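You operate a simulated robot arm through the tools that you are given. There is no shell and no other tool. Be economical: measure what you need, move in short steps, check, and stop when the job is done.

Carry out the task below with a simulated robot arm. There is one attempt and no reset: what you move stays moved.

JOB
Pump the bearing on the finned plate full of grease and return it.
Fine: arm over it while pumping, aside after; no overflow.

The check looks at the end state, three seconds after you hand in, the way a careful person would. Anything else that was tipped, shoved, dropped, spilled or broken makes it a failure.

ROBOT AND FRAMES
A 6-joint arm with a two-finger parallel gripper, fixed in place. Base frame: the origin is at the foot of the arm, x ahead of it, y to its left, z up. Units: m, degrees, N and s.
Its first joint turns from -66.0 to 66.0 degrees. Payload 2.9 kg.
Tool frame: the origin (TCP) lies between the finger pads and is the grasp point; the fingertips stand 0.03 m ahead of it; z points along the fingers, y is the line along which they close. The gripper opens to 0.11 m. The fingers are 0.02 m wide and 0.01 m thick; the gripper's body (0.048 by 0.112 m) begins 0.055 m behind the TCP.
Orientation is that of the tool frame in the base frame, as a unit quaternion [w, x, y, z]. With the fingers straight down and closing along the base's y, the tool's x points along the base's -x, its y along +y and its z along -z.

CONTROLS
- The arm moves only by the tool step_arm. Its argument "steps" is text: rows parted by semicolons, each of 7 numbers parted by spaces: the turn, a rotation vector about the base's x, y, z in rad, then the shift along the base's x, y, z in m, then the finger opening in m, from 0 to 0.11. In form: rx ry rz x y z hand; .... A call has 1 to 20 rows; each row is the pose to reach, as a shift and turn from the pose commanded when the call began. A row lasts 0.2 s, in which the tool goes at most 0.05 m and 8.6 degrees; a call with a longer step from one row to the next is refused whole, and so is a gripper value outside its range. Where a pose cannot be reached the arm comes as near as it can. A force on the tool above 40 N (or 10 N above the force at the start of the call, whichever is more), or a blocked arm, ends the call early, and 0.2 s more pass. Each finger travels about 0.108 m/s and halts on what it meets, pressing with about 43 N; the grip force reading is that of the motor and also rises with nothing between the fingers. The clock runs only during rows and for 0.2 s after the last one: add rows that repeat a pose to give the fingers time. It gives the time, the measured TCP pose, the force on the tool (base axes), the opening and the grip force at its end, in the units of the frame above (readings bear some noise), with the torque about the TCP (base axes, N m) and any sound that the robot's microphone picked up.
- Cameras (640 x 400 px; columns grow to the right, rows downward): "scene" is fixed at [0.0886, 0.4432, 1.392]; the picture's right is [-0.66, -0.75, 0.00], its down [-0.37, 0.32, -0.87] and it looks along [0.66, -0.57, -0.49] (base axes); focal length 254 px, centre (320, 200). "wrist" rides on the gripper at [0.072, 0.017, -0.103] in the tool frame; the picture's right is [-0.23, 0.97, 0.00], its down [-0.76, -0.18, -0.62] and it looks along [-0.61, -0.14, 0.78] (tool axes); focal length 222 px, centre (320, 200). There is no depth. A picture from a camera that has moved, and an enlarged one, comes with that camera's place and axes in the base frame and with its lens.
- camera(camera): a new picture of that camera. No time passes.
- zoom(camera, box): a new picture of the part [left, top, right, bottom] of that camera's present view, enlarged. No time passes.
- close_job(): hands the job in; it is judged then, once.

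Work in short steps. Places have to be worked out from the pictures, the camera data and where the tool is seen: move nearer, look again, correct. Check each grasp and each placing, and mend what went wrong. You have 120 turns and 64 pictures in all, those below and enlarged ones among them. Open the gripper and draw the arm clear of the work before you hand the job in, unless the task says otherwise; then end with one line.

The tools are called after ">>>" as name(argument=value, ...) on one line, values as JSON. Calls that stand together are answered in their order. step_arm: Moves the arm, as the interface text tells. Its arguments: {"type":"object","properties":{"steps":{"type":"string"}},"required":["steps"]} The other tools are called the same way: camera (camera) takes a picture; zoom (camera, box) takes an enlarged picture of a part of a camera's view; close_job () hands the job in.

At the start:

```text
time_s: 0.0
ee_pos: [0.3735, -0.0345, 1.3064]
ee_rot: [0.0, 0.0, 1.0, 0.001]
wrist_force: [-0.1, -0.2, -0.2]
moment: [0.02, 0.02, 0.0]
opening: 0.11
gripper_force: 0.0
```

scene: 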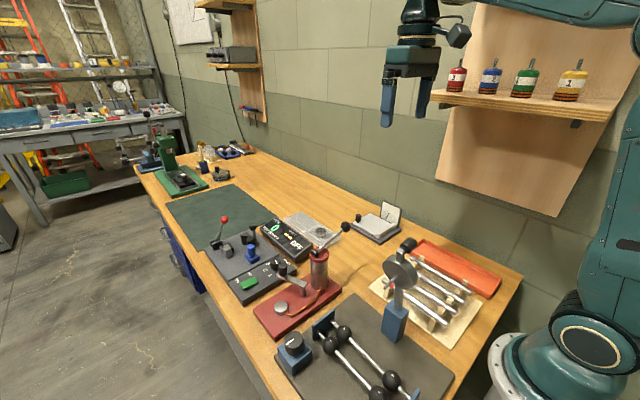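
wrist: 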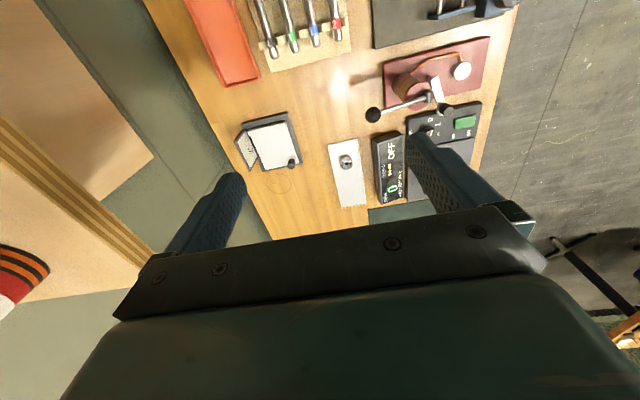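

I'll look closely at the red pump stand and the bearing/plates around it before moving anything.

>>> zoom(camera="scene", box=[240, 200, 400, 350])

>>> zoom(camera="wrist", box=[310, 10, 510, 215])

>>> zoom(camera="scene", box=[130, 120, 290, 220])

```text
2.67 times, centred on (320, 275) of scene
camera zoom: at [0.0886, 0.4432, 1.392], right [-0.66, -0.75, 0.0], down [-0.37, 0.32, -0.87], along [0.66, -0.57, -0.49], focal length 678 px, centre (320, 0)
```

zoom: 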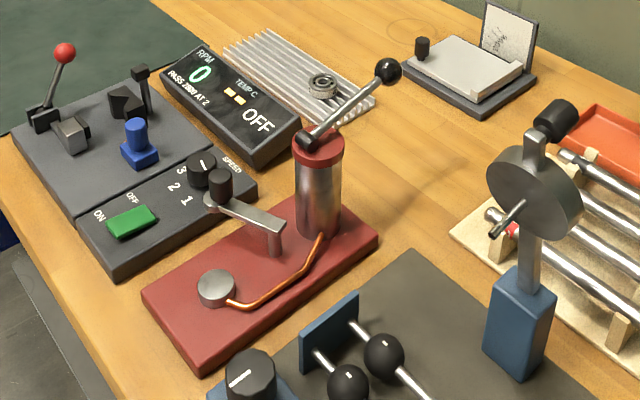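

```text
1.95 times, centred on (410, 112) of wrist
camera zoom: at [0.301, -0.017, 1.4106], right [0.23, 0.97, 0.0], down [0.76, -0.18, 0.62], along [0.61, -0.14, -0.78], focal length 433 px, centre (144, 371)
```

zoom: 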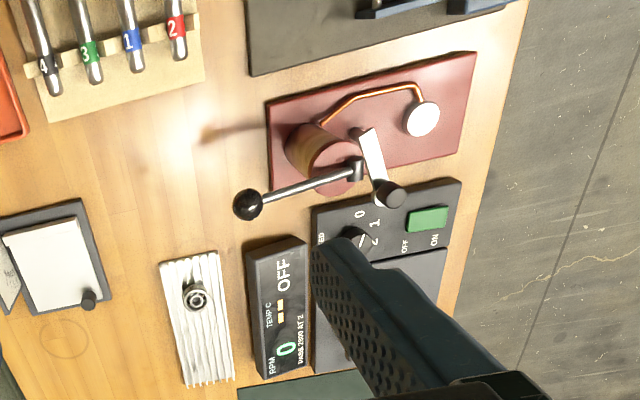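

```text
4.00 times, centred on (210, 170) of scene
camera zoom: at [0.0886, 0.4432, 1.392], right [-0.66, -0.75, 0.0], down [-0.37, 0.32, -0.87], along [0.66, -0.57, -0.49], focal length 1018 px, centre (760, 320)
```

zoom: 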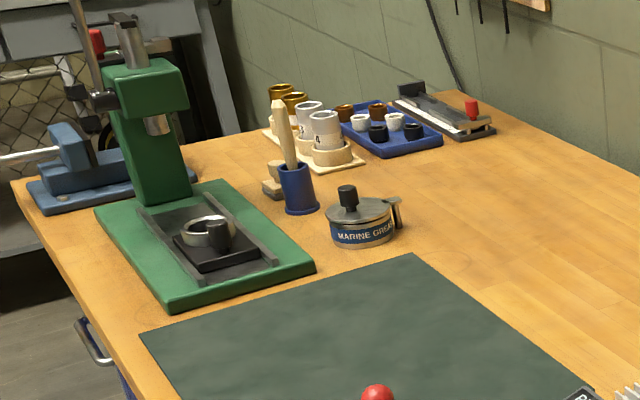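

Triangulating from both pictures: bearing at about (0.61, -0.01, 0.87), so the bench looks to be near z≈0.855, not 0.655. The pump lever ball is near (0.448, 0.047, 1.01), the seat near (0.446, 0.253, 0.885) and the swing arm knob near (0.50, 0.21, 0.935). I'll move nearer the bearing, staying high, and look again.

>>> step_arm(steps="0 0 0 0.024 0.004 -0.04 0.11;0 0 0 0.048 0.008 -0.08 0.11;0 0 0 0.072 0.012 -0.12 0.11;0 0 0 0.096 0.016 -0.16 0.11;0 0 0 0.12 0.02 -0.2 0.11;0 0 0 0.12 0.02 -0.2 0.11")

>>> camera(camera="wrist")

>>> camera(camera="scene")

```text
time_s: 1.4
ee_pos: [0.4907, -0.0142, 1.1079]
ee_rot: [0.001, 0.0, 1.0, 0.0]
wrist_force: [0.6, 0.8, -0.1]
moment: [0.02, -0.04, -0.03]
opening: 0.1099
gripper_force: 0.0
```

```text
58 pictures are left
camera wrist: at [0.4193, 0.0029, 1.2124], right [0.23, 0.97, 0.0], down [0.76, -0.18, 0.62], along [0.61, -0.14, -0.78], focal length 222 px, centre (320, 200)
```

wrist: 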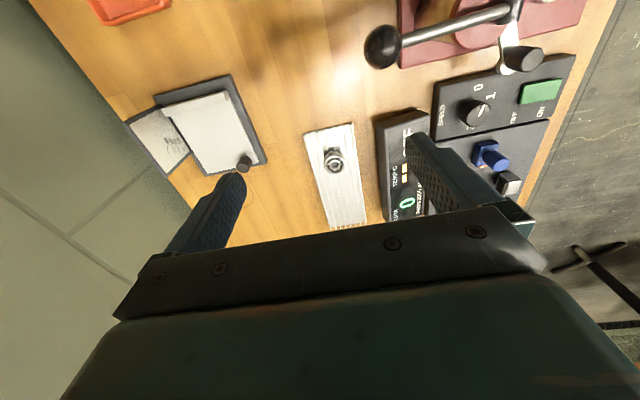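

```text
57 pictures are left
```

scene: 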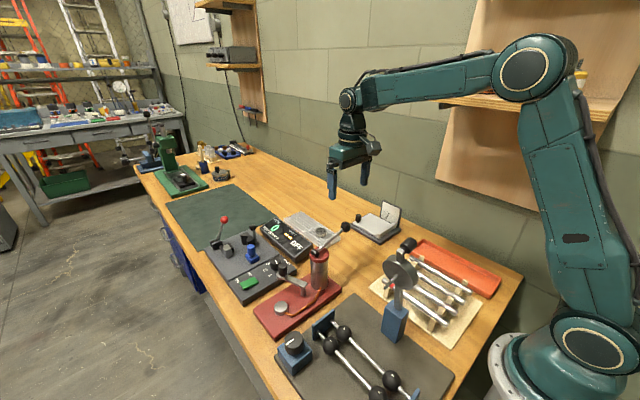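

Now zooming on the bearing and the pump from this nearer pose to measure size and orientation.

>>> zoom(camera="wrist", box=[280, 115, 400, 190])

>>> zoom(camera="scene", box=[290, 205, 354, 245])

>>> zoom(camera="scene", box=[248, 240, 360, 346])

```text
5.33 times, centred on (340, 152) of wrist
camera zoom: at [0.4193, 0.0029, 1.2124], right [0.23, 0.97, 0.0], down [0.76, -0.18, 0.62], along [0.61, -0.14, -0.78], focal length 1185 px, centre (213, 453)
```

zoom: 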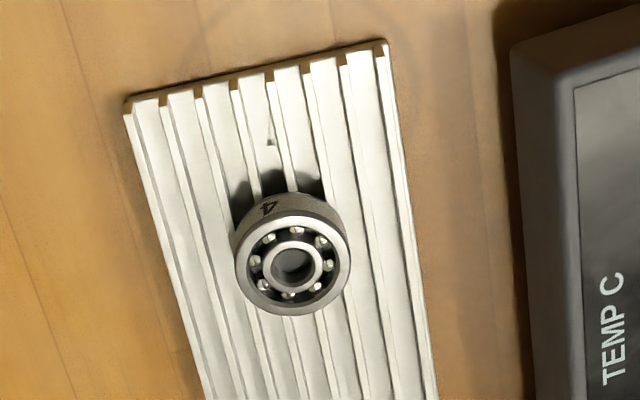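

```text
10.00 times, centred on (322, 225) of scene
camera zoom: at [0.0887, 0.4432, 1.392], right [-0.66, -0.75, 0.0], down [-0.37, 0.32, -0.87], along [0.66, -0.57, -0.49], focal length 2544 px, centre (300, -50)
```

zoom: 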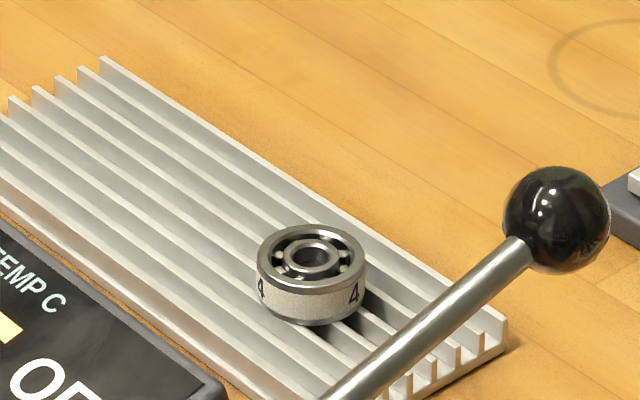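

```text
3.77 times, centred on (304, 293) of scene
camera zoom: at [0.0887, 0.4432, 1.392], right [-0.66, -0.75, 0.0], down [-0.37, 0.32, -0.87], along [0.66, -0.57, -0.49], focal length 960 px, centre (380, -151)
```

zoom: 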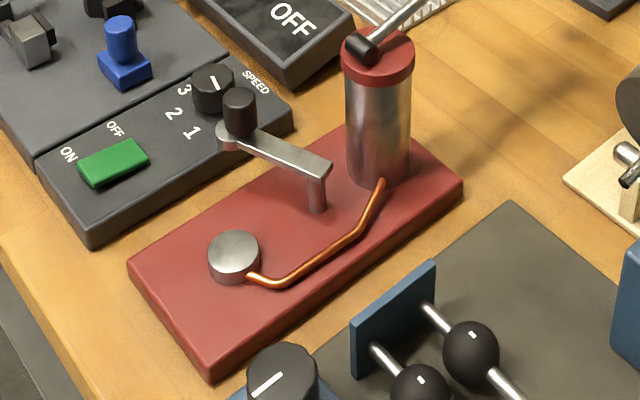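

The bearing is about 37 mm across and 15 mm high, with its top centre near (0.613, -0.015, 0.879), sitting on the fin tops at about 0.864. I'll go above it with a narrower opening and check the alignment.

>>> step_arm(steps="0 0 0 0.03 0 -0.03 0.1;0 0 0 0.06 0 -0.06 0.08;0 0 0 0.09 0 -0.09 0.06;0 0 0 0.12 0 -0.12 0.06;0 0 0 0.12 0 -0.14 0.06;0 0 0 0.12 0 -0.14 0.06;0 0 0 0.12 0 -0.14 0.06")

>>> camera(camera="wrist")

>>> zoom(camera="scene", box=[270, 170, 366, 230])

```text
time_s: 3.0
ee_pos: [0.6119, -0.0138, 0.9661]
ee_rot: [0.001, 0.0, 1.0, -0.001]
wrist_force: [0.2, 0.2, -0.6]
moment: [-0.03, 0.01, 0.04]
opening: 0.0598
gripper_force: 0.1
```

```text
53 pictures are left
camera wrist: at [0.5405, 0.0036, 1.0705], right [0.23, 0.97, 0.0], down [0.76, -0.18, 0.62], along [0.61, -0.14, -0.78], focal length 222 px, centre (320, 200)
```

wrist: 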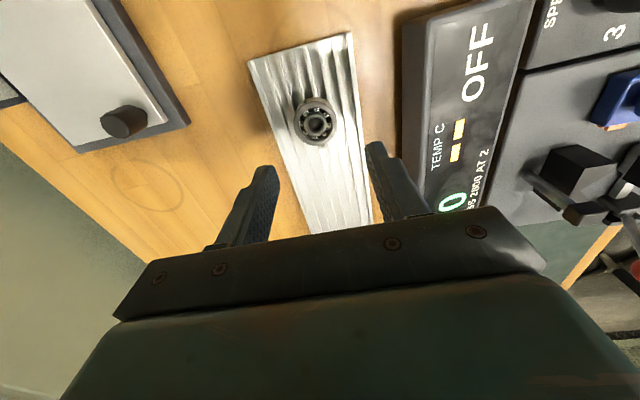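

```text
6.67 times, centred on (318, 200) of scene
camera zoom: at [0.0887, 0.4432, 1.392], right [-0.66, -0.75, 0.0], down [-0.37, 0.32, -0.87], along [0.66, -0.57, -0.49], focal length 1696 px, centre (333, 200)
```

zoom: 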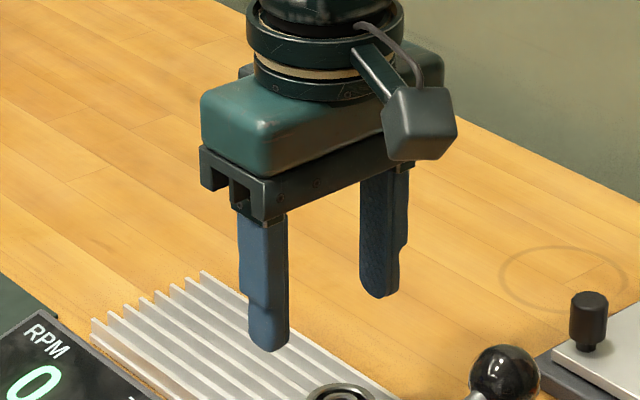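

Descending a little more (fingertips still above the bearing) then refining x by a zoomed view.

>>> step_arm(steps="0 0 0 0 0 -0.02 0.06;0 0 0 0 0 -0.035 0.06;0 0 0 0 0 -0.035 0.06")

>>> zoom(camera="wrist", box=[220, 40, 412, 160])

>>> zoom(camera="scene", box=[280, 200, 360, 250])

```text
time_s: 3.8
ee_pos: [0.6117, -0.0158, 0.9306]
ee_rot: [0.001, 0.0, 1.0, 0.0]
wrist_force: [1.1, 0.1, 0.1]
moment: [0.01, 0.01, 0.02]
opening: 0.06
gripper_force: 0.0
```

```text
3.33 times, centred on (316, 100) of wrist
camera zoom: at [0.5401, 0.0025, 1.0361], right [0.23, 0.97, 0.0], down [0.76, -0.18, 0.62], along [0.61, -0.14, -0.78], focal length 740 px, centre (333, 533)
```

zoom: 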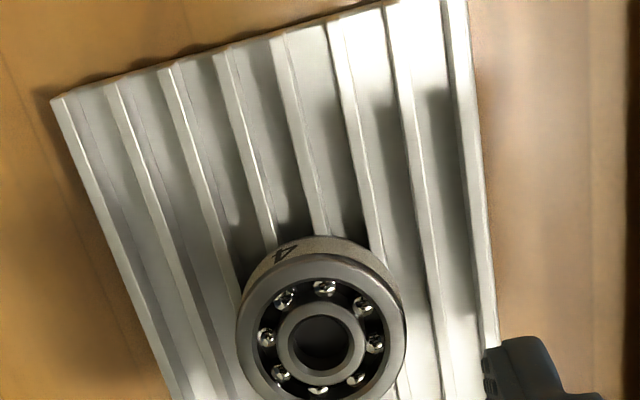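

```text
8.00 times, centred on (320, 225) of scene
camera zoom: at [0.0886, 0.4432, 1.392], right [-0.66, -0.75, 0.0], down [-0.37, 0.32, -0.87], along [0.66, -0.57, -0.49], focal length 2036 px, centre (320, 0)
```

zoom: 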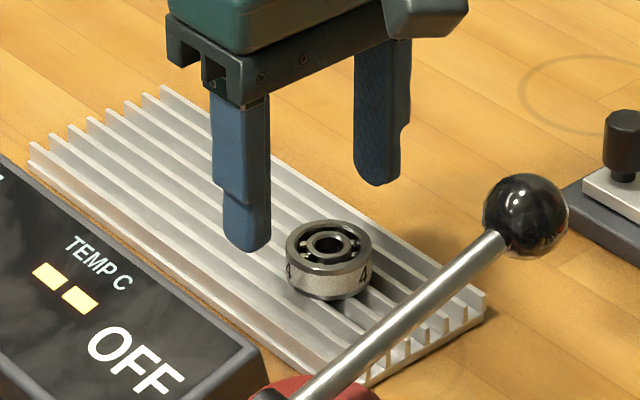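

The bearing centre reads about (0.608, -0.015). I'll shift 3 mm back and lower to have fingertips at ~0.870, then look before closing.

>>> step_arm(steps="0 0 0 -0.003 0 -0.015 0.06;0 0 0 -0.003 0 -0.03 0.06;0 0 0 -0.003 0 -0.03 0.06")

>>> zoom(camera="scene", box=[280, 205, 360, 255])

>>> zoom(camera="wrist", box=[220, 40, 412, 160])

```text
time_s: 4.6
ee_pos: [0.608, -0.0148, 0.9036]
ee_rot: [0.002, 0.0, 1.0, -0.001]
wrist_force: [-12.3, -0.6, 31.7]
moment: [0.47, 0.7, 0.08]
opening: 0.06
gripper_force: 0.0
```

```text
8.00 times, centred on (320, 230) of scene
camera zoom: at [0.0877, 0.4431, 1.392], right [-0.66, -0.75, 0.0], down [-0.37, 0.32, -0.87], along [0.66, -0.57, -0.49], focal length 2036 px, centre (320, -40)
```

zoom: 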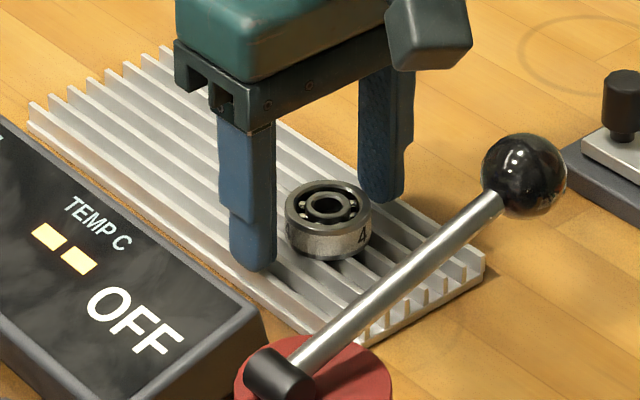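

```text
3.33 times, centred on (316, 100) of wrist
camera zoom: at [0.536, 0.0024, 1.0081], right [0.23, 0.97, 0.0], down [0.76, -0.18, 0.63], along [0.61, -0.14, -0.78], focal length 740 px, centre (333, 533)
```

zoom: 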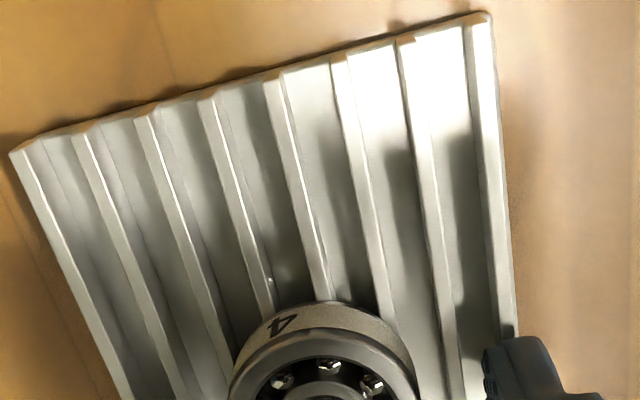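

The tips touched the fins at a TCP z of 0.9036 (32 N), so the fin tops are at about 0.8735. I'll back off 5 mm; the bearing also appears ~5 mm nearer in x, so I'll shift back 5 mm too and re-check.

>>> step_arm(steps="0 0 0 0 0 0.007 0.06;0 0 0 -0.006 0 0.007 0.06;0 0 0 -0.006 0 0.007 0.06")

>>> zoom(camera="scene", box=[280, 205, 360, 255])

>>> zoom(camera="wrist", box=[220, 80, 412, 200])

```text
time_s: 5.4
ee_pos: [0.6025, -0.0155, 0.9068]
ee_rot: [0.0, 0.0, 1.0, 0.0]
wrist_force: [-0.6, 0.1, 0.5]
moment: [-0.03, 0.0, -0.01]
opening: 0.0599
gripper_force: 0.1
```

```text
8.00 times, centred on (320, 230) of scene
camera zoom: at [0.0886, 0.4432, 1.392], right [-0.66, -0.75, 0.0], down [-0.37, 0.32, -0.87], along [0.66, -0.57, -0.49], focal length 2036 px, centre (320, -40)
```

zoom: 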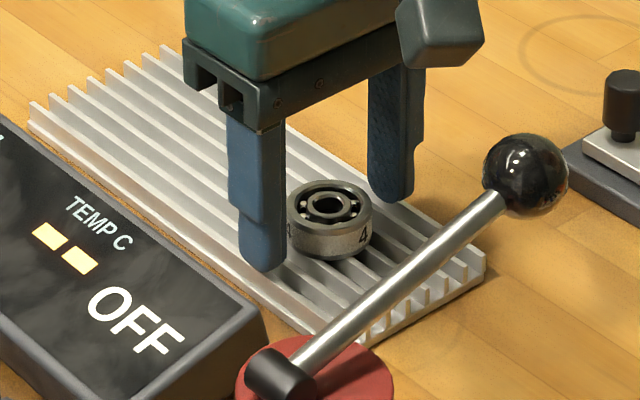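

```text
3.33 times, centred on (316, 140) of wrist
camera zoom: at [0.5312, 0.0023, 1.0114], right [0.23, 0.97, 0.0], down [0.76, -0.18, 0.62], along [0.61, -0.14, -0.78], focal length 740 px, centre (333, 400)
```

zoom: 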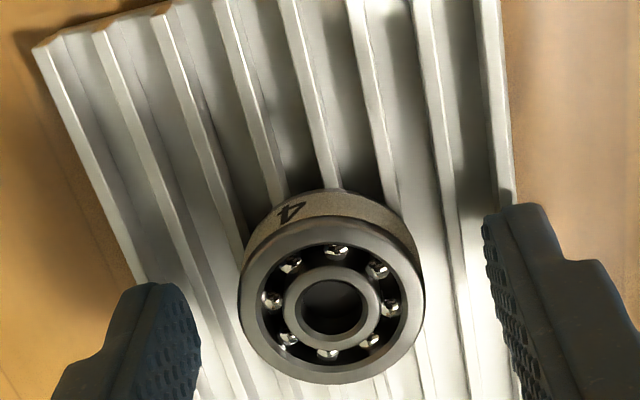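

The bearing is centred between the fingers, in x within ~2 mm. Closing now.

>>> step_arm(steps="0 0 0 0.002 0 -0.001 0.06;0 0 0 0.002 0 -0.001 0.045;0 0 0 0.002 0 -0.001 0.03;0 0 0 0.002 0 -0.001 0.03;0 0 0 0.002 0 -0.001 0.03")

>>> zoom(camera="wrist", box=[220, 80, 412, 200])

```text
time_s: 6.6
ee_pos: [0.6052, -0.015, 0.9065]
ee_rot: [0.001, 0.0, 1.0, 0.0]
wrist_force: [-0.3, -0.5, 0.9]
moment: [-0.01, -0.02, 0.01]
opening: 0.0342
gripper_force: 42.9
```

```text
3.33 times, centred on (316, 140) of wrist
camera zoom: at [0.5333, 0.0027, 1.0111], right [0.23, 0.97, 0.0], down [0.76, -0.18, 0.62], along [0.61, -0.14, -0.78], focal length 740 px, centre (333, 400)
```

zoom: 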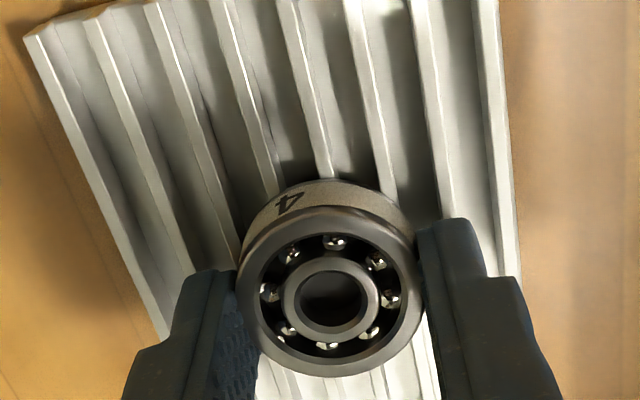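

The bearing is gripped at 34 mm. Lifting straight up well clear of the lever, then I'll check the grasp.

>>> step_arm(steps="0 0 0 0 0 0.03 0.03;0 0 0 0 0 0.07 0.03;0 0 0 0 0 0.11 0.03;0 0 0 0 0 0.15 0.03;0 0 0 0 0 0.19 0.03;0 0 0 0 0 0.19 0.03")

>>> zoom(camera="wrist", box=[220, 80, 412, 200])

```text
time_s: 8.0
ee_pos: [0.6063, -0.0137, 1.0959]
ee_rot: [0.001, 0.0, 1.0, 0.0]
wrist_force: [-0.9, -0.5, -1.2]
moment: [-0.05, -0.02, 0.0]
opening: 0.0341
gripper_force: 43.0
```

```text
3.33 times, centred on (316, 140) of wrist
camera zoom: at [0.5343, 0.0029, 1.2008], right [0.23, 0.97, 0.0], down [0.76, -0.18, 0.62], along [0.61, -0.14, -0.78], focal length 740 px, centre (333, 400)
```

zoom: 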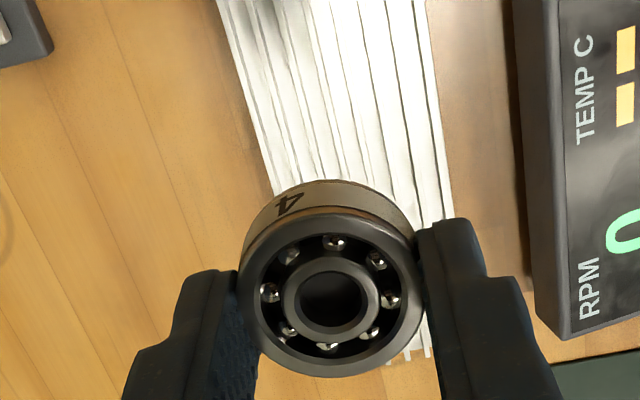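

The grasp is firm and level. Moving high over the bench to above the seat (~0.446, 0.253).

>>> step_arm(steps="0 0 0 -0.02 0.034 0 0.03;0 0 0 -0.04 0.068 0 0.03;0 0 0 -0.06 0.102 0 0.03;0 0 0 -0.08 0.136 0 0.03;0 0 0 -0.1 0.17 0 0.03;0 0 0 -0.12 0.204 0 0.03;0 0 0 -0.14 0.238 0 0.03;0 0 0 -0.16 0.268 0 0.03;0 0 0 -0.16 0.268 0 0.03")

>>> camera(camera="wrist")

>>> camera(camera="scene")

```text
time_s: 10.0
ee_pos: [0.4432, 0.2566, 1.0967]
ee_rot: [-0.001, 0.0, 1.0, 0.0]
wrist_force: [0.3, 0.6, -0.3]
moment: [-0.01, 0.03, 0.01]
opening: 0.0345
gripper_force: 42.8
```

```text
43 pictures are left
camera wrist: at [0.371, 0.2729, 1.2026], right [0.23, 0.97, 0.0], down [0.76, -0.18, 0.62], along [0.61, -0.14, -0.78], focal length 222 px, centre (320, 200)
```

wrist: 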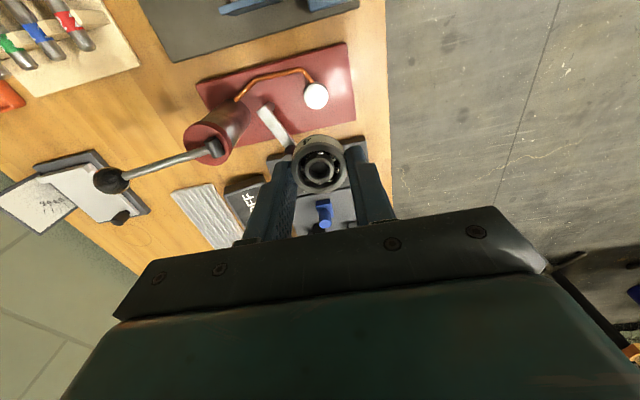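

```text
42 pictures are left
```

scene: 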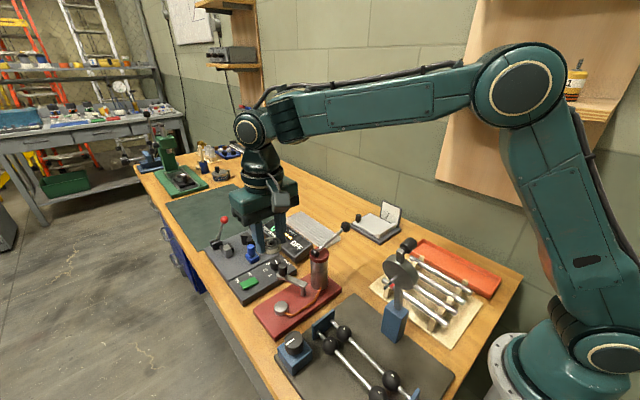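

The seat reads (0.443, 0.252). Lowering to TCP z≈0.99 with a small y correction, then re-measuring.

>>> step_arm(steps="0 0 0 0 -0.004 -0.04 0.03;0 0 0 0 -0.004 -0.08 0.03;0 0 0 0 -0.004 -0.105 0.03;0 0 0 0 -0.004 -0.105 0.03")

>>> zoom(camera="wrist", box=[220, 40, 412, 160])

>>> zoom(camera="scene", box=[240, 240, 352, 310])

```text
time_s: 11.0
ee_pos: [0.446, 0.2532, 0.9916]
ee_rot: [0.002, 0.0, 1.0, 0.0]
wrist_force: [0.5, -0.5, -0.4]
moment: [-0.02, 0.01, 0.02]
opening: 0.0344
gripper_force: 42.8
```

```text
3.33 times, centred on (316, 100) of wrist
camera zoom: at [0.3735, 0.2707, 1.0958], right [0.23, 0.97, 0.0], down [0.76, -0.18, 0.62], along [0.61, -0.14, -0.78], focal length 740 px, centre (333, 533)
```

zoom: 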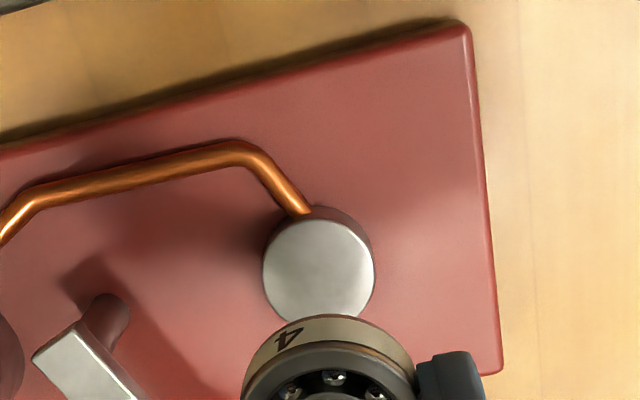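

```text
5.71 times, centred on (296, 275) of scene
camera zoom: at [0.0887, 0.4432, 1.392], right [-0.66, -0.75, 0.0], down [-0.37, 0.32, -0.87], along [0.66, -0.57, -0.49], focal length 1454 px, centre (457, -229)
```

zoom: 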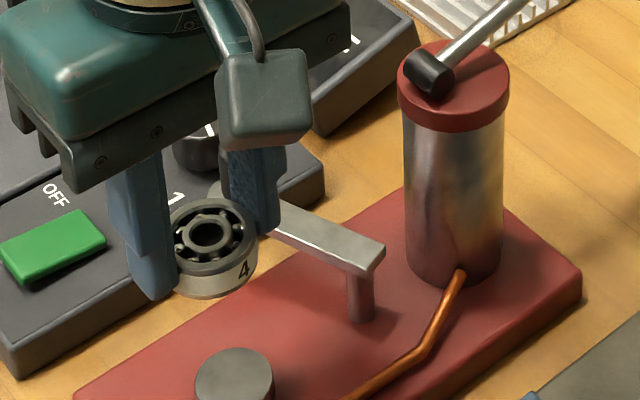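

Target TCP ≈ (0.4435, 0.2515); the bearing's bottom is ~33 mm below TCP. Lowering to z≈0.937 and checking the gap.

>>> step_arm(steps="0 0 0 -0.002 -0.002 -0.03 0.03;0 0 0 -0.002 -0.002 -0.054 0.03;0 0 0 -0.002 -0.002 -0.054 0.03")

>>> zoom(camera="scene", box=[240, 265, 320, 325])

>>> zoom(camera="wrist", box=[220, 60, 412, 180])

```text
time_s: 11.8
ee_pos: [0.4456, 0.2487, 0.9369]
ee_rot: [0.0, 0.0, 1.0, 0.0]
wrist_force: [0.1, 0.8, -1.4]
moment: [0.0, 0.0, -0.01]
opening: 0.0342
gripper_force: 43.0
```

```text
6.67 times, centred on (280, 295) of scene
camera zoom: at [0.0887, 0.4432, 1.392], right [-0.66, -0.75, 0.0], down [-0.37, 0.32, -0.87], along [0.66, -0.57, -0.49], focal length 1696 px, centre (587, -433)
```

zoom: 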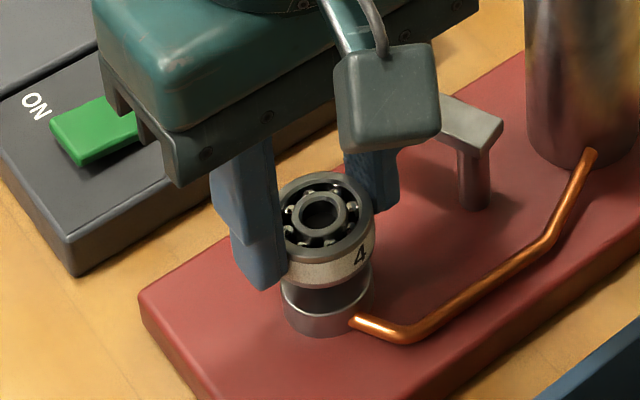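

```text
3.33 times, centred on (316, 120) of wrist
camera zoom: at [0.3738, 0.2663, 1.0413], right [0.23, 0.97, 0.0], down [0.76, -0.18, 0.62], along [0.61, -0.14, -0.78], focal length 740 px, centre (333, 467)
```

zoom: 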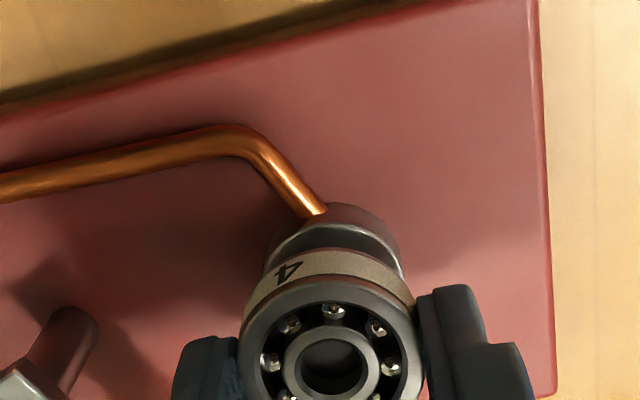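

The gap is about 14 mm and the bearing is within ~2.5 mm of the seat axis; applying (-0.0025, +0.002) and descending slowly to touch.

>>> step_arm(steps="0 0 0 -0.0025 0.002 -0.004 0.03;0 0 0 -0.0025 0.002 -0.008 0.03;0 0 0 -0.0025 0.002 -0.011 0.03;0 0 0 -0.0025 0.002 -0.011 0.03")

>>> zoom(camera="scene", box=[240, 265, 320, 325])

```text
time_s: 12.8
ee_pos: [0.4418, 0.2481, 0.9257]
ee_rot: [0.001, 0.0, 1.0, 0.0]
wrist_force: [0.9, -0.2, -0.7]
moment: [-0.02, 0.0, 0.0]
opening: 0.0344
gripper_force: 42.9
```

```text
6.67 times, centred on (280, 295) of scene
camera zoom: at [0.0887, 0.4432, 1.392], right [-0.66, -0.75, 0.0], down [-0.37, 0.32, -0.87], along [0.66, -0.57, -0.49], focal length 1696 px, centre (587, -433)
```

zoom: 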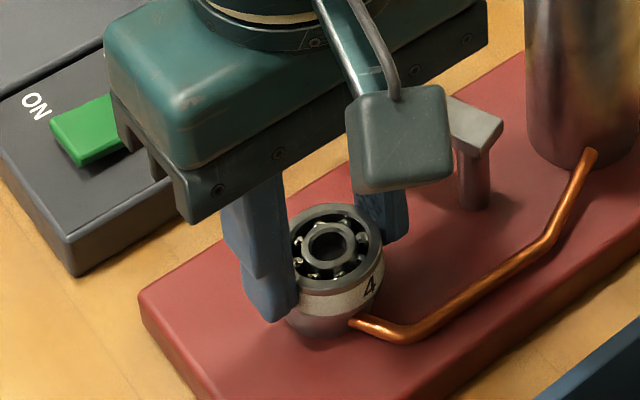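

The bearing is ~3 mm off toward the pump; correcting by (+0.0015, +0.003) and re-checking before touching.

>>> step_arm(steps="0 0 0 0.0015 0.003 0 0.03;0 0 0 0.0015 0.003 0 0.03")

>>> zoom(camera="scene", box=[256, 280, 304, 310])

>>> zoom(camera="wrist", box=[260, 110, 372, 180])

```text
time_s: 13.4
ee_pos: [0.4435, 0.2513, 0.9274]
ee_rot: [0.0, 0.0, 1.0, 0.0]
wrist_force: [0.4, -0.5, -0.1]
moment: [-0.02, 0.02, 0.0]
opening: 0.0342
gripper_force: 43.0
```

```text
13.33 times, centred on (280, 295) of scene
camera zoom: at [0.0887, 0.4432, 1.392], right [-0.66, -0.75, 0.0], down [-0.37, 0.32, -0.87], along [0.66, -0.57, -0.49], focal length 3393 px, centre (853, -1067)
```

zoom: 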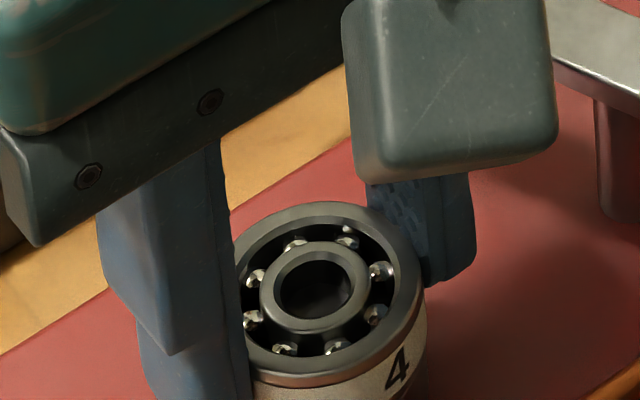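

```text
5.71 times, centred on (316, 145) of wrist
camera zoom: at [0.3715, 0.2696, 1.0313], right [0.23, 0.97, 0.0], down [0.76, -0.18, 0.62], along [0.61, -0.14, -0.78], focal length 1269 px, centre (343, 514)
```

zoom: 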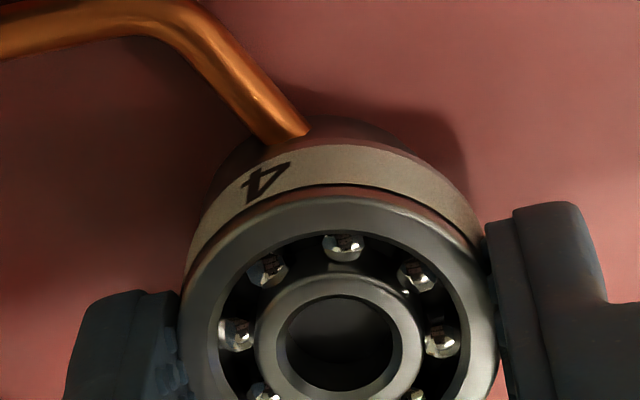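

Now aligned within ~1 mm. Descending in 1.5 mm steps to contact.

>>> step_arm(steps="0 0 0 0 -0.0005 -0.0015 0.03;0 0 0 0 -0.0005 -0.003 0.03;0 0 0 0 -0.0005 -0.003 0.03")

```text
time_s: 14.2
ee_pos: [0.4425, 0.2515, 0.9226]
ee_rot: [0.001, 0.0, 1.0, 0.0]
wrist_force: [0.0, 0.2, -0.3]
moment: [0.01, -0.01, 0.0]
opening: 0.0346
gripper_force: 43.1
```

>>> step_arm(steps="0 0 0 0 0 -0.001 0.03;0 0 0 0 0 -0.002 0.03;0 0 0 0 0 -0.002 0.03")

>>> zoom(camera="scene", box=[256, 285, 304, 315])

```text
time_s: 15.0
ee_pos: [0.4431, 0.2526, 0.9217]
ee_rot: [0.002, 0.0, 1.0, 0.0]
wrist_force: [-1.0, -4.3, 12.3]
moment: [-0.14, 0.03, -0.03]
opening: 0.0342
gripper_force: 43.4
```

```text
13.33 times, centred on (280, 300) of scene
camera zoom: at [0.0885, 0.443, 1.3921], right [-0.66, -0.75, 0.0], down [-0.37, 0.32, -0.87], along [0.66, -0.57, -0.49], focal length 3393 px, centre (853, -1133)
```

zoom: 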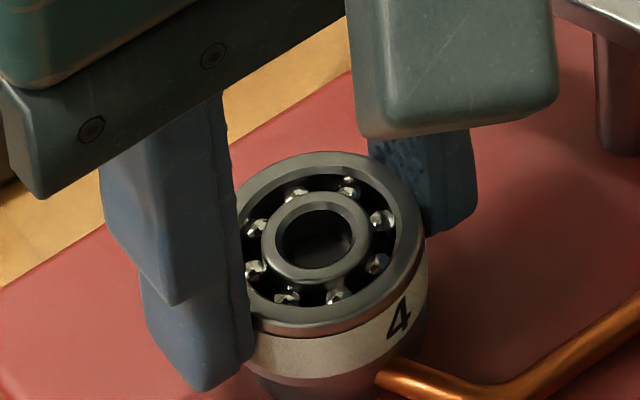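

Contact at 12 N: seated. Releasing with a modest opening and rising straight up.

>>> step_arm(steps="0 0 0 0 0 0.0005 0.04;0 0 0 0 0 0.0005 0.05;0 0 0 0 0 0.0005 0.05;0 0 0 0 0 0.03 0.05;0 0 0 0 0 0.07 0.05;0 0 0 0 0 0.11 0.05;0 0 0 0 0 0.11 0.05")

>>> zoom(camera="scene", box=[248, 255, 328, 315])

>>> camera(camera="wrist")

```text
time_s: 16.6
ee_pos: [0.4459, 0.253, 1.0332]
ee_rot: [0.0, -0.001, 1.0, -0.001]
wrist_force: [-0.1, 0.5, 1.1]
moment: [0.0, 0.0, 0.0]
opening: 0.0502
gripper_force: 0.0
```

```text
6.67 times, centred on (288, 285) of scene
camera zoom: at [0.0886, 0.4432, 1.392], right [-0.66, -0.75, 0.0], down [-0.37, 0.32, -0.87], along [0.66, -0.57, -0.49], focal length 1696 px, centre (533, -367)
```

zoom: 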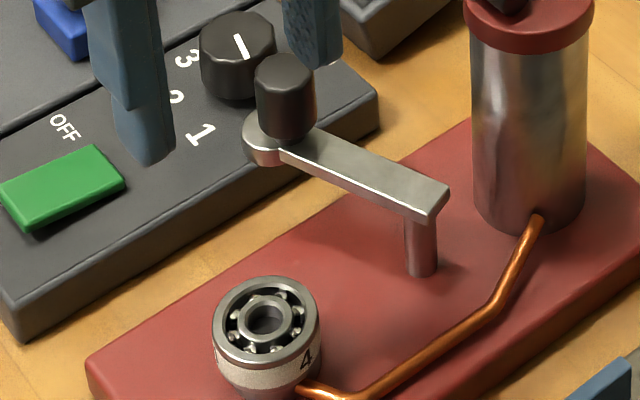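

```text
32 pictures are left
camera wrist: at [0.3734, 0.2697, 1.1372], right [0.23, 0.97, 0.0], down [0.76, -0.18, 0.62], along [0.61, -0.14, -0.78], focal length 222 px, centre (320, 200)
```

wrist: 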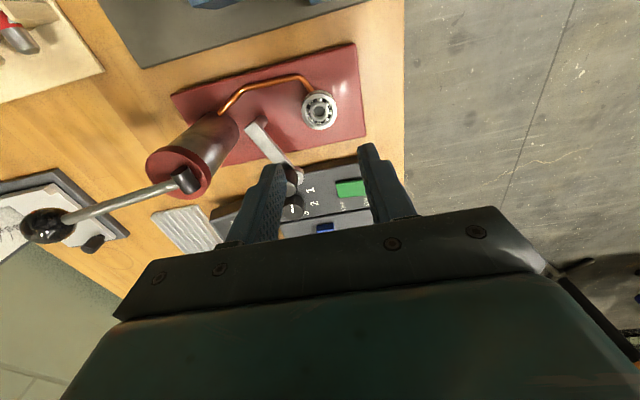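

The bearing sits centred on the seat. Next is the swing arm: I'll move over toward its knob at this height to measure knob and pivot from the wrist.

>>> step_arm(steps="0 0 0 0 -0.022 0 0.05;0 0 0 0 -0.044 0 0.05;0 0 0 0 -0.044 0 0.05")

>>> zoom(camera="wrist", box=[220, 90, 412, 210])

```text
time_s: 17.4
ee_pos: [0.4441, 0.209, 1.0316]
ee_rot: [0.001, -0.001, 1.0, 0.0]
wrist_force: [0.0, -0.6, 0.5]
moment: [-0.05, 0.02, -0.01]
opening: 0.0498
gripper_force: 0.0
```

```text
3.33 times, centred on (316, 150) of wrist
camera zoom: at [0.3722, 0.2263, 1.1354], right [0.23, 0.97, 0.0], down [0.76, -0.18, 0.62], along [0.61, -0.14, -0.78], focal length 740 px, centre (333, 367)
```

zoom: 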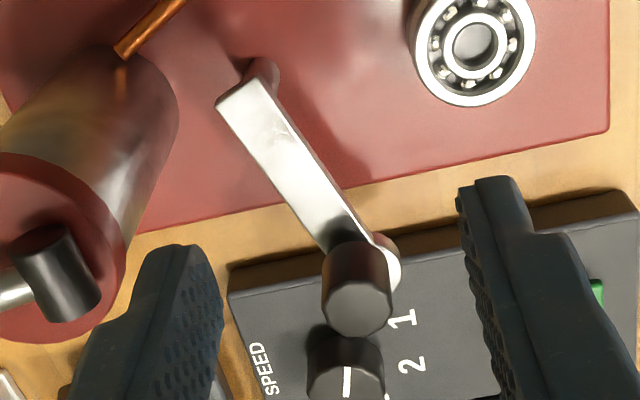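

Knob top centre is about (0.497, 0.2055, 0.95), pivot about (0.439, 0.189), so I need roughly a +70° swing. Positioning over the knob and lowering partway.

>>> step_arm(steps="0 0 0 0.026 -0.0015 0 0.05;0 0 0 0.0525 -0.003 0 0.05;0 0 0 0.0525 -0.003 -0.025 0.05;0 0 0 0.0525 -0.003 -0.05 0.05;0 0 0 0.0525 -0.003 -0.05 0.05")

>>> zoom(camera="scene", box=[248, 240, 328, 300])

>>> zoom(camera="wrist", box=[220, 90, 412, 210])

```text
time_s: 18.6
ee_pos: [0.4987, 0.2057, 0.9824]
ee_rot: [0.001, 0.0, 1.0, -0.001]
wrist_force: [-0.1, 0.2, -0.2]
moment: [-0.02, 0.02, -0.01]
opening: 0.0501
gripper_force: 0.0
```

```text
6.67 times, centred on (288, 270) of scene
camera zoom: at [0.0887, 0.4432, 1.392], right [-0.66, -0.75, 0.0], down [-0.37, 0.32, -0.87], along [0.66, -0.57, -0.49], focal length 1696 px, centre (533, -267)
```

zoom: 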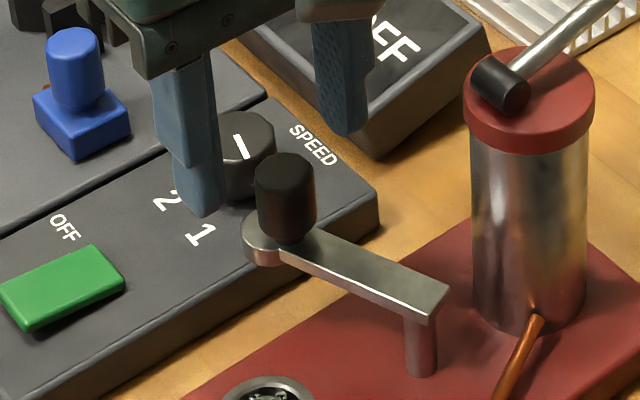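

```text
3.33 times, centred on (316, 150) of wrist
camera zoom: at [0.4264, 0.2236, 1.0864], right [0.23, 0.97, 0.0], down [0.76, -0.18, 0.62], along [0.61, -0.14, -0.78], focal length 740 px, centre (333, 367)
```

zoom: 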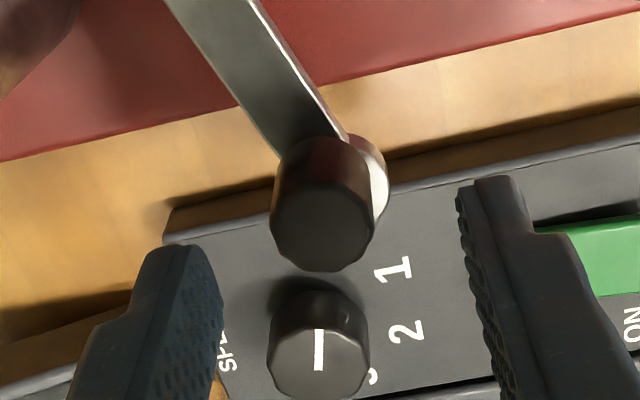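

The knob is at (0.4955, 0.2056) with its top near 0.953. Shifting -3 mm in x, lowering so tips are ~0.934, and closing.

>>> step_arm(steps="0 0 0 -0.003 0 -0.01 0.05;0 0 0 -0.003 0 -0.018 0.05;0 0 0 -0.003 0 -0.018 0.05;0 0 0 -0.003 0 -0.018 0.03;0 0 0 -0.003 0 -0.018 0.018;0 0 0 -0.003 0 -0.018 0.018")

>>> zoom(camera="scene", box=[248, 240, 328, 300])

```text
time_s: 20.0
ee_pos: [0.4941, 0.2058, 0.964]
ee_rot: [0.0, 0.001, 1.0, 0.0]
wrist_force: [-2.3, -1.3, -0.9]
moment: [0.35, -0.03, 0.0]
opening: 0.0208
gripper_force: 45.1
```

```text
6.67 times, centred on (288, 270) of scene
camera zoom: at [0.0886, 0.4431, 1.392], right [-0.66, -0.75, 0.0], down [-0.37, 0.32, -0.87], along [0.66, -0.57, -0.49], focal length 1696 px, centre (533, -267)
```

zoom: 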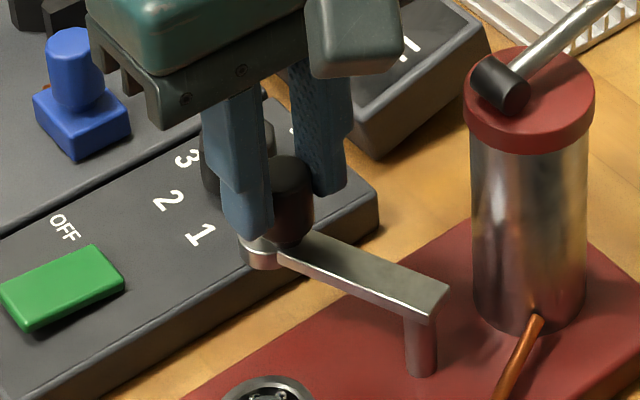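

Gripped the knob (20.8 mm). Swinging it along the arc about the pivot, first half, turning the tool with it.

>>> step_arm(steps="0 0 0.122 -0.0024 0.0066 0 0.018;0 0 0.244 -0.0057 0.0129 0 0.018;0 0 0.366 -0.0097 0.0187 0 0.018;0 0 0.489 -0.0143 0.0241 0 0.018;0 0 0.611 -0.0196 0.0288 0 0.018;0 0 0.611 -0.0196 0.0288 0 0.018")

>>> camera(camera="scene")

```text
time_s: 21.4
ee_pos: [0.4715, 0.2342, 0.9642]
ee_rot: [-0.001, -0.299, 0.954, 0.0]
wrist_force: [-9.9, -22.7, 6.6]
moment: [-0.23, 0.26, 0.12]
opening: 0.021
gripper_force: 45.3
```

```text
27 pictures are left
```

scene: 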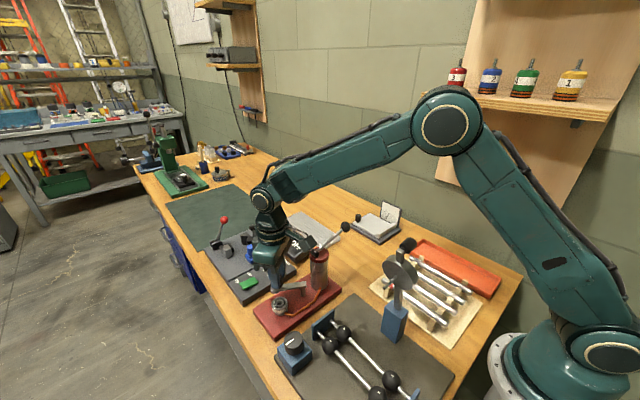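

The ~25 N pull is radially inward, so the true radius is ~2 mm smaller; continuing the second half with r≈0.0555.

>>> step_arm(steps="0 0 0.122 -0.0072 0.0019 0 0.018;0 0 0.244 -0.0132 0.0050 0 0.018;0 0 0.366 -0.0195 0.0074 0 0.018;0 0 0.489 -0.0261 0.0090 0 0.018;0 0 0.611 -0.0328 0.0098 0 0.018;0 0 0.611 -0.0328 0.0098 0 0.018")

>>> zoom(camera="scene", box=[236, 236, 348, 320])

```text
time_s: 22.8
ee_pos: [0.4434, 0.2415, 0.964]
ee_rot: [0.002, -0.571, 0.821, -0.002]
wrist_force: [21.2, -24.0, -14.0]
moment: [-0.33, -0.18, 0.02]
opening: 0.0208
gripper_force: 45.0
```

```text
4.76 times, centred on (292, 278) of scene
camera zoom: at [0.0894, 0.4426, 1.3921], right [-0.66, -0.75, 0.0], down [-0.37, 0.32, -0.87], along [0.66, -0.57, -0.49], focal length 1212 px, centre (453, -171)
```

zoom: 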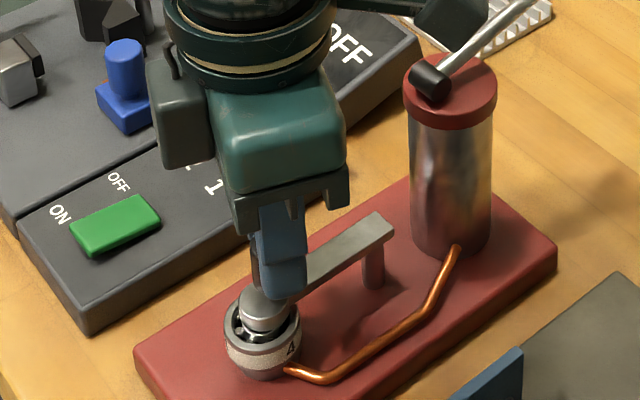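

The arm is now over the bearing. Releasing the knob, rising, and turning the tool back at height.

>>> step_arm(steps="0 0 0 0 -0.003 0 0.03;0 0 0 0 -0.003 0 0.045;0 0 0 0 -0.003 0 0.045;0 0 0 0 -0.003 0.03 0.045;0 0 0 0 -0.003 0.07 0.045;0 0 0 0 -0.003 0.11 0.045;0 0 -0.14 0 0.015 0.13 0.045;0 0 -0.28 0 0.025 0.13 0.045;0 0 -0.42 0 0.025 0.13 0.045;0 0 -0.56 0 0.025 0.13 0.045;0 0 -0.70 0 0.025 0.13 0.045;0 0 -0.84 0 0.025 0.13 0.045;0 0 -0.98 0 0.025 0.13 0.045;0 0 -1.12 0 0.025 0.13 0.045;0 0 -1.222 0 0.025 0.13 0.045;0 0 -1.222 0 0.025 0.13 0.045")

>>> zoom(camera="scene", box=[236, 240, 348, 324])

>>> zoom(camera="wrist", box=[160, 40, 416, 200])

```text
time_s: 26.2
ee_pos: [0.4407, 0.269, 1.0935]
ee_rot: [0.001, 0.001, 1.0, 0.0]
wrist_force: [-0.2, -0.8, -0.1]
moment: [0.0, 0.02, 0.01]
opening: 0.0448
gripper_force: 0.0
```

```text
4.76 times, centred on (292, 282) of scene
camera zoom: at [0.0886, 0.4432, 1.392], right [-0.66, -0.75, 0.0], down [-0.37, 0.32, -0.87], along [0.66, -0.57, -0.49], focal length 1212 px, centre (453, -190)
```

zoom: 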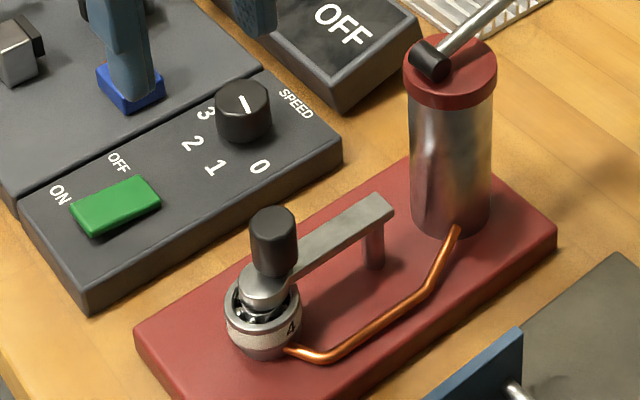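

```text
2.50 times, centred on (288, 120) of wrist
camera zoom: at [0.3689, 0.2865, 1.1983], right [0.23, 0.97, 0.0], down [0.76, -0.18, 0.62], along [0.61, -0.14, -0.78], focal length 555 px, centre (400, 400)
```

zoom: 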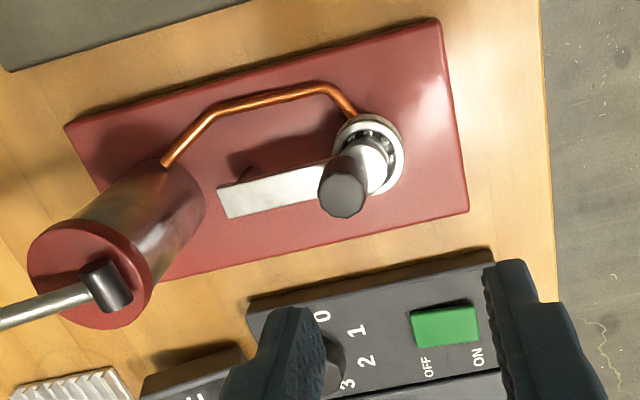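

The arm is over the bearing. Now for the lever: going high over to the ball (~0.448, 0.047, 1.02), turning the tool +90° so the fingers will close along x, across the rod.

>>> step_arm(steps="0 0 0.131 0.0004 -0.01 0.03 0.05;0 0 0.262 0.0008 -0.03 0.05 0.055;0 0 0.393 0.0012 -0.05 0.05 0.055;0 0 0.524 0.0016 -0.07 0.05 0.055;0 0 0.655 0.002 -0.09 0.05 0.055;0 0 0.786 0.0024 -0.11 0.05 0.055;0 0 0.917 0.0028 -0.13 0.05 0.055;0 0 1.048 0.003 -0.15 0.05 0.055;0 0 1.178 0.003 -0.17 0.05 0.055;0 0 1.309 0.003 -0.19 0.05 0.055;0 0 1.44 0.003 -0.21 0.05 0.055;0 0 1.571 0.003 -0.23 0.05 0.055;0 0 1.571 0.003 -0.235 0.05 0.055;0 0 1.571 0.003 -0.235 0.05 0.055")

>>> camera(camera="wrist")

>>> zoom(camera="scene", box=[280, 190, 376, 262])

```text
time_s: 29.2
ee_pos: [0.4437, 0.0339, 1.143]
ee_rot: [-0.001, 0.707, -0.707, 0.0]
wrist_force: [-0.8, -0.4, 0.4]
moment: [0.02, 0.03, 0.01]
opening: 0.0549
gripper_force: 0.2
```

```text
23 pictures are left
camera wrist: at [0.427, -0.038, 1.2469], right [-0.97, 0.23, 0.0], down [0.18, 0.76, 0.62], along [0.14, 0.61, -0.78], focal length 222 px, centre (320, 200)
```

wrist: 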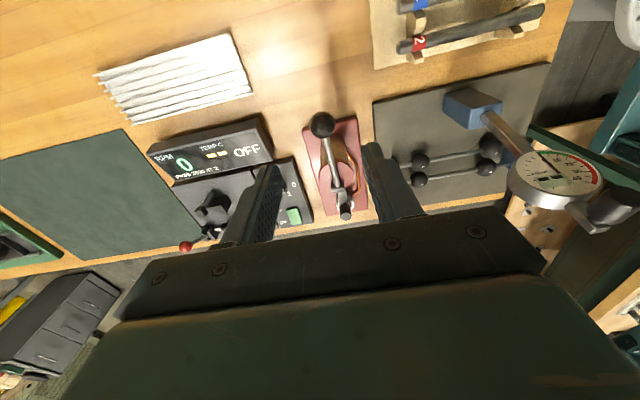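

```text
5.56 times, centred on (328, 226) of scene
camera zoom: at [0.0887, 0.4431, 1.392], right [-0.66, -0.75, 0.0], down [-0.37, 0.32, -0.87], along [0.66, -0.57, -0.49], focal length 1414 px, centre (276, 56)
```

zoom: 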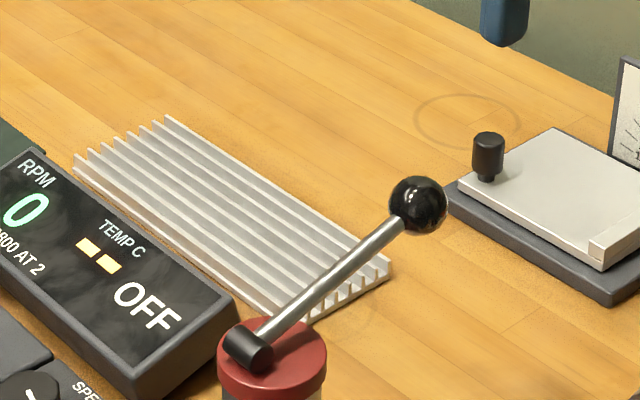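

Ball is at about (0.4445, 0.048, 1.012). Lowering astride it to z≈1.05 and checking.

>>> step_arm(steps="0 0 0 0.001 0.013 -0.03 0.055;0 0 0 0.001 0.013 -0.06 0.055;0 0 0 0.001 0.013 -0.09 0.055;0 0 0 0.001 0.013 -0.09 0.055")

>>> zoom(camera="wrist", box=[220, 60, 412, 180])

>>> zoom(camera="scene", box=[300, 190, 396, 262])

```text
time_s: 30.2
ee_pos: [0.444, 0.047, 1.0524]
ee_rot: [0.001, -0.707, 0.707, 0.0]
wrist_force: [-0.1, -1.2, -0.4]
moment: [0.0, -0.02, -0.03]
opening: 0.055
gripper_force: 0.0
```

```text
3.33 times, centred on (316, 120) of wrist
camera zoom: at [0.4273, -0.0251, 1.1569], right [-0.97, 0.23, 0.0], down [0.18, 0.76, 0.62], along [0.14, 0.61, -0.78], focal length 740 px, centre (333, 467)
```

zoom: 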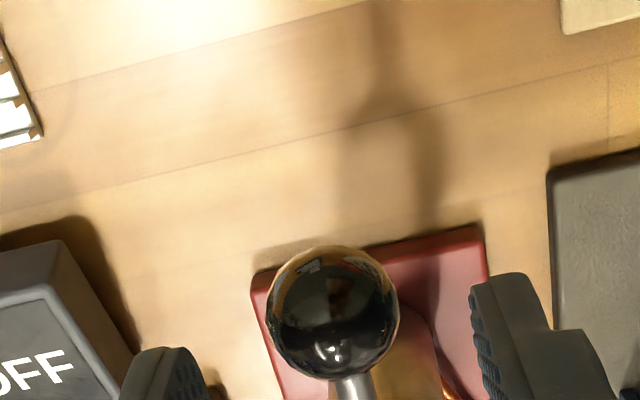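

```text
5.56 times, centred on (348, 226) of scene
camera zoom: at [0.0886, 0.4432, 1.392], right [-0.66, -0.75, 0.0], down [-0.37, 0.32, -0.87], along [0.66, -0.57, -0.49], focal length 1414 px, centre (164, 56)
```

zoom: 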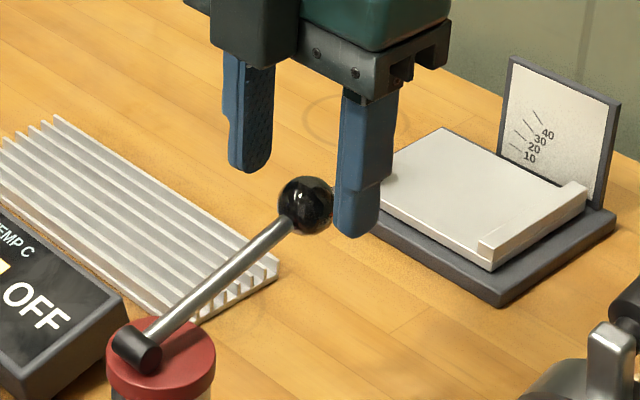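

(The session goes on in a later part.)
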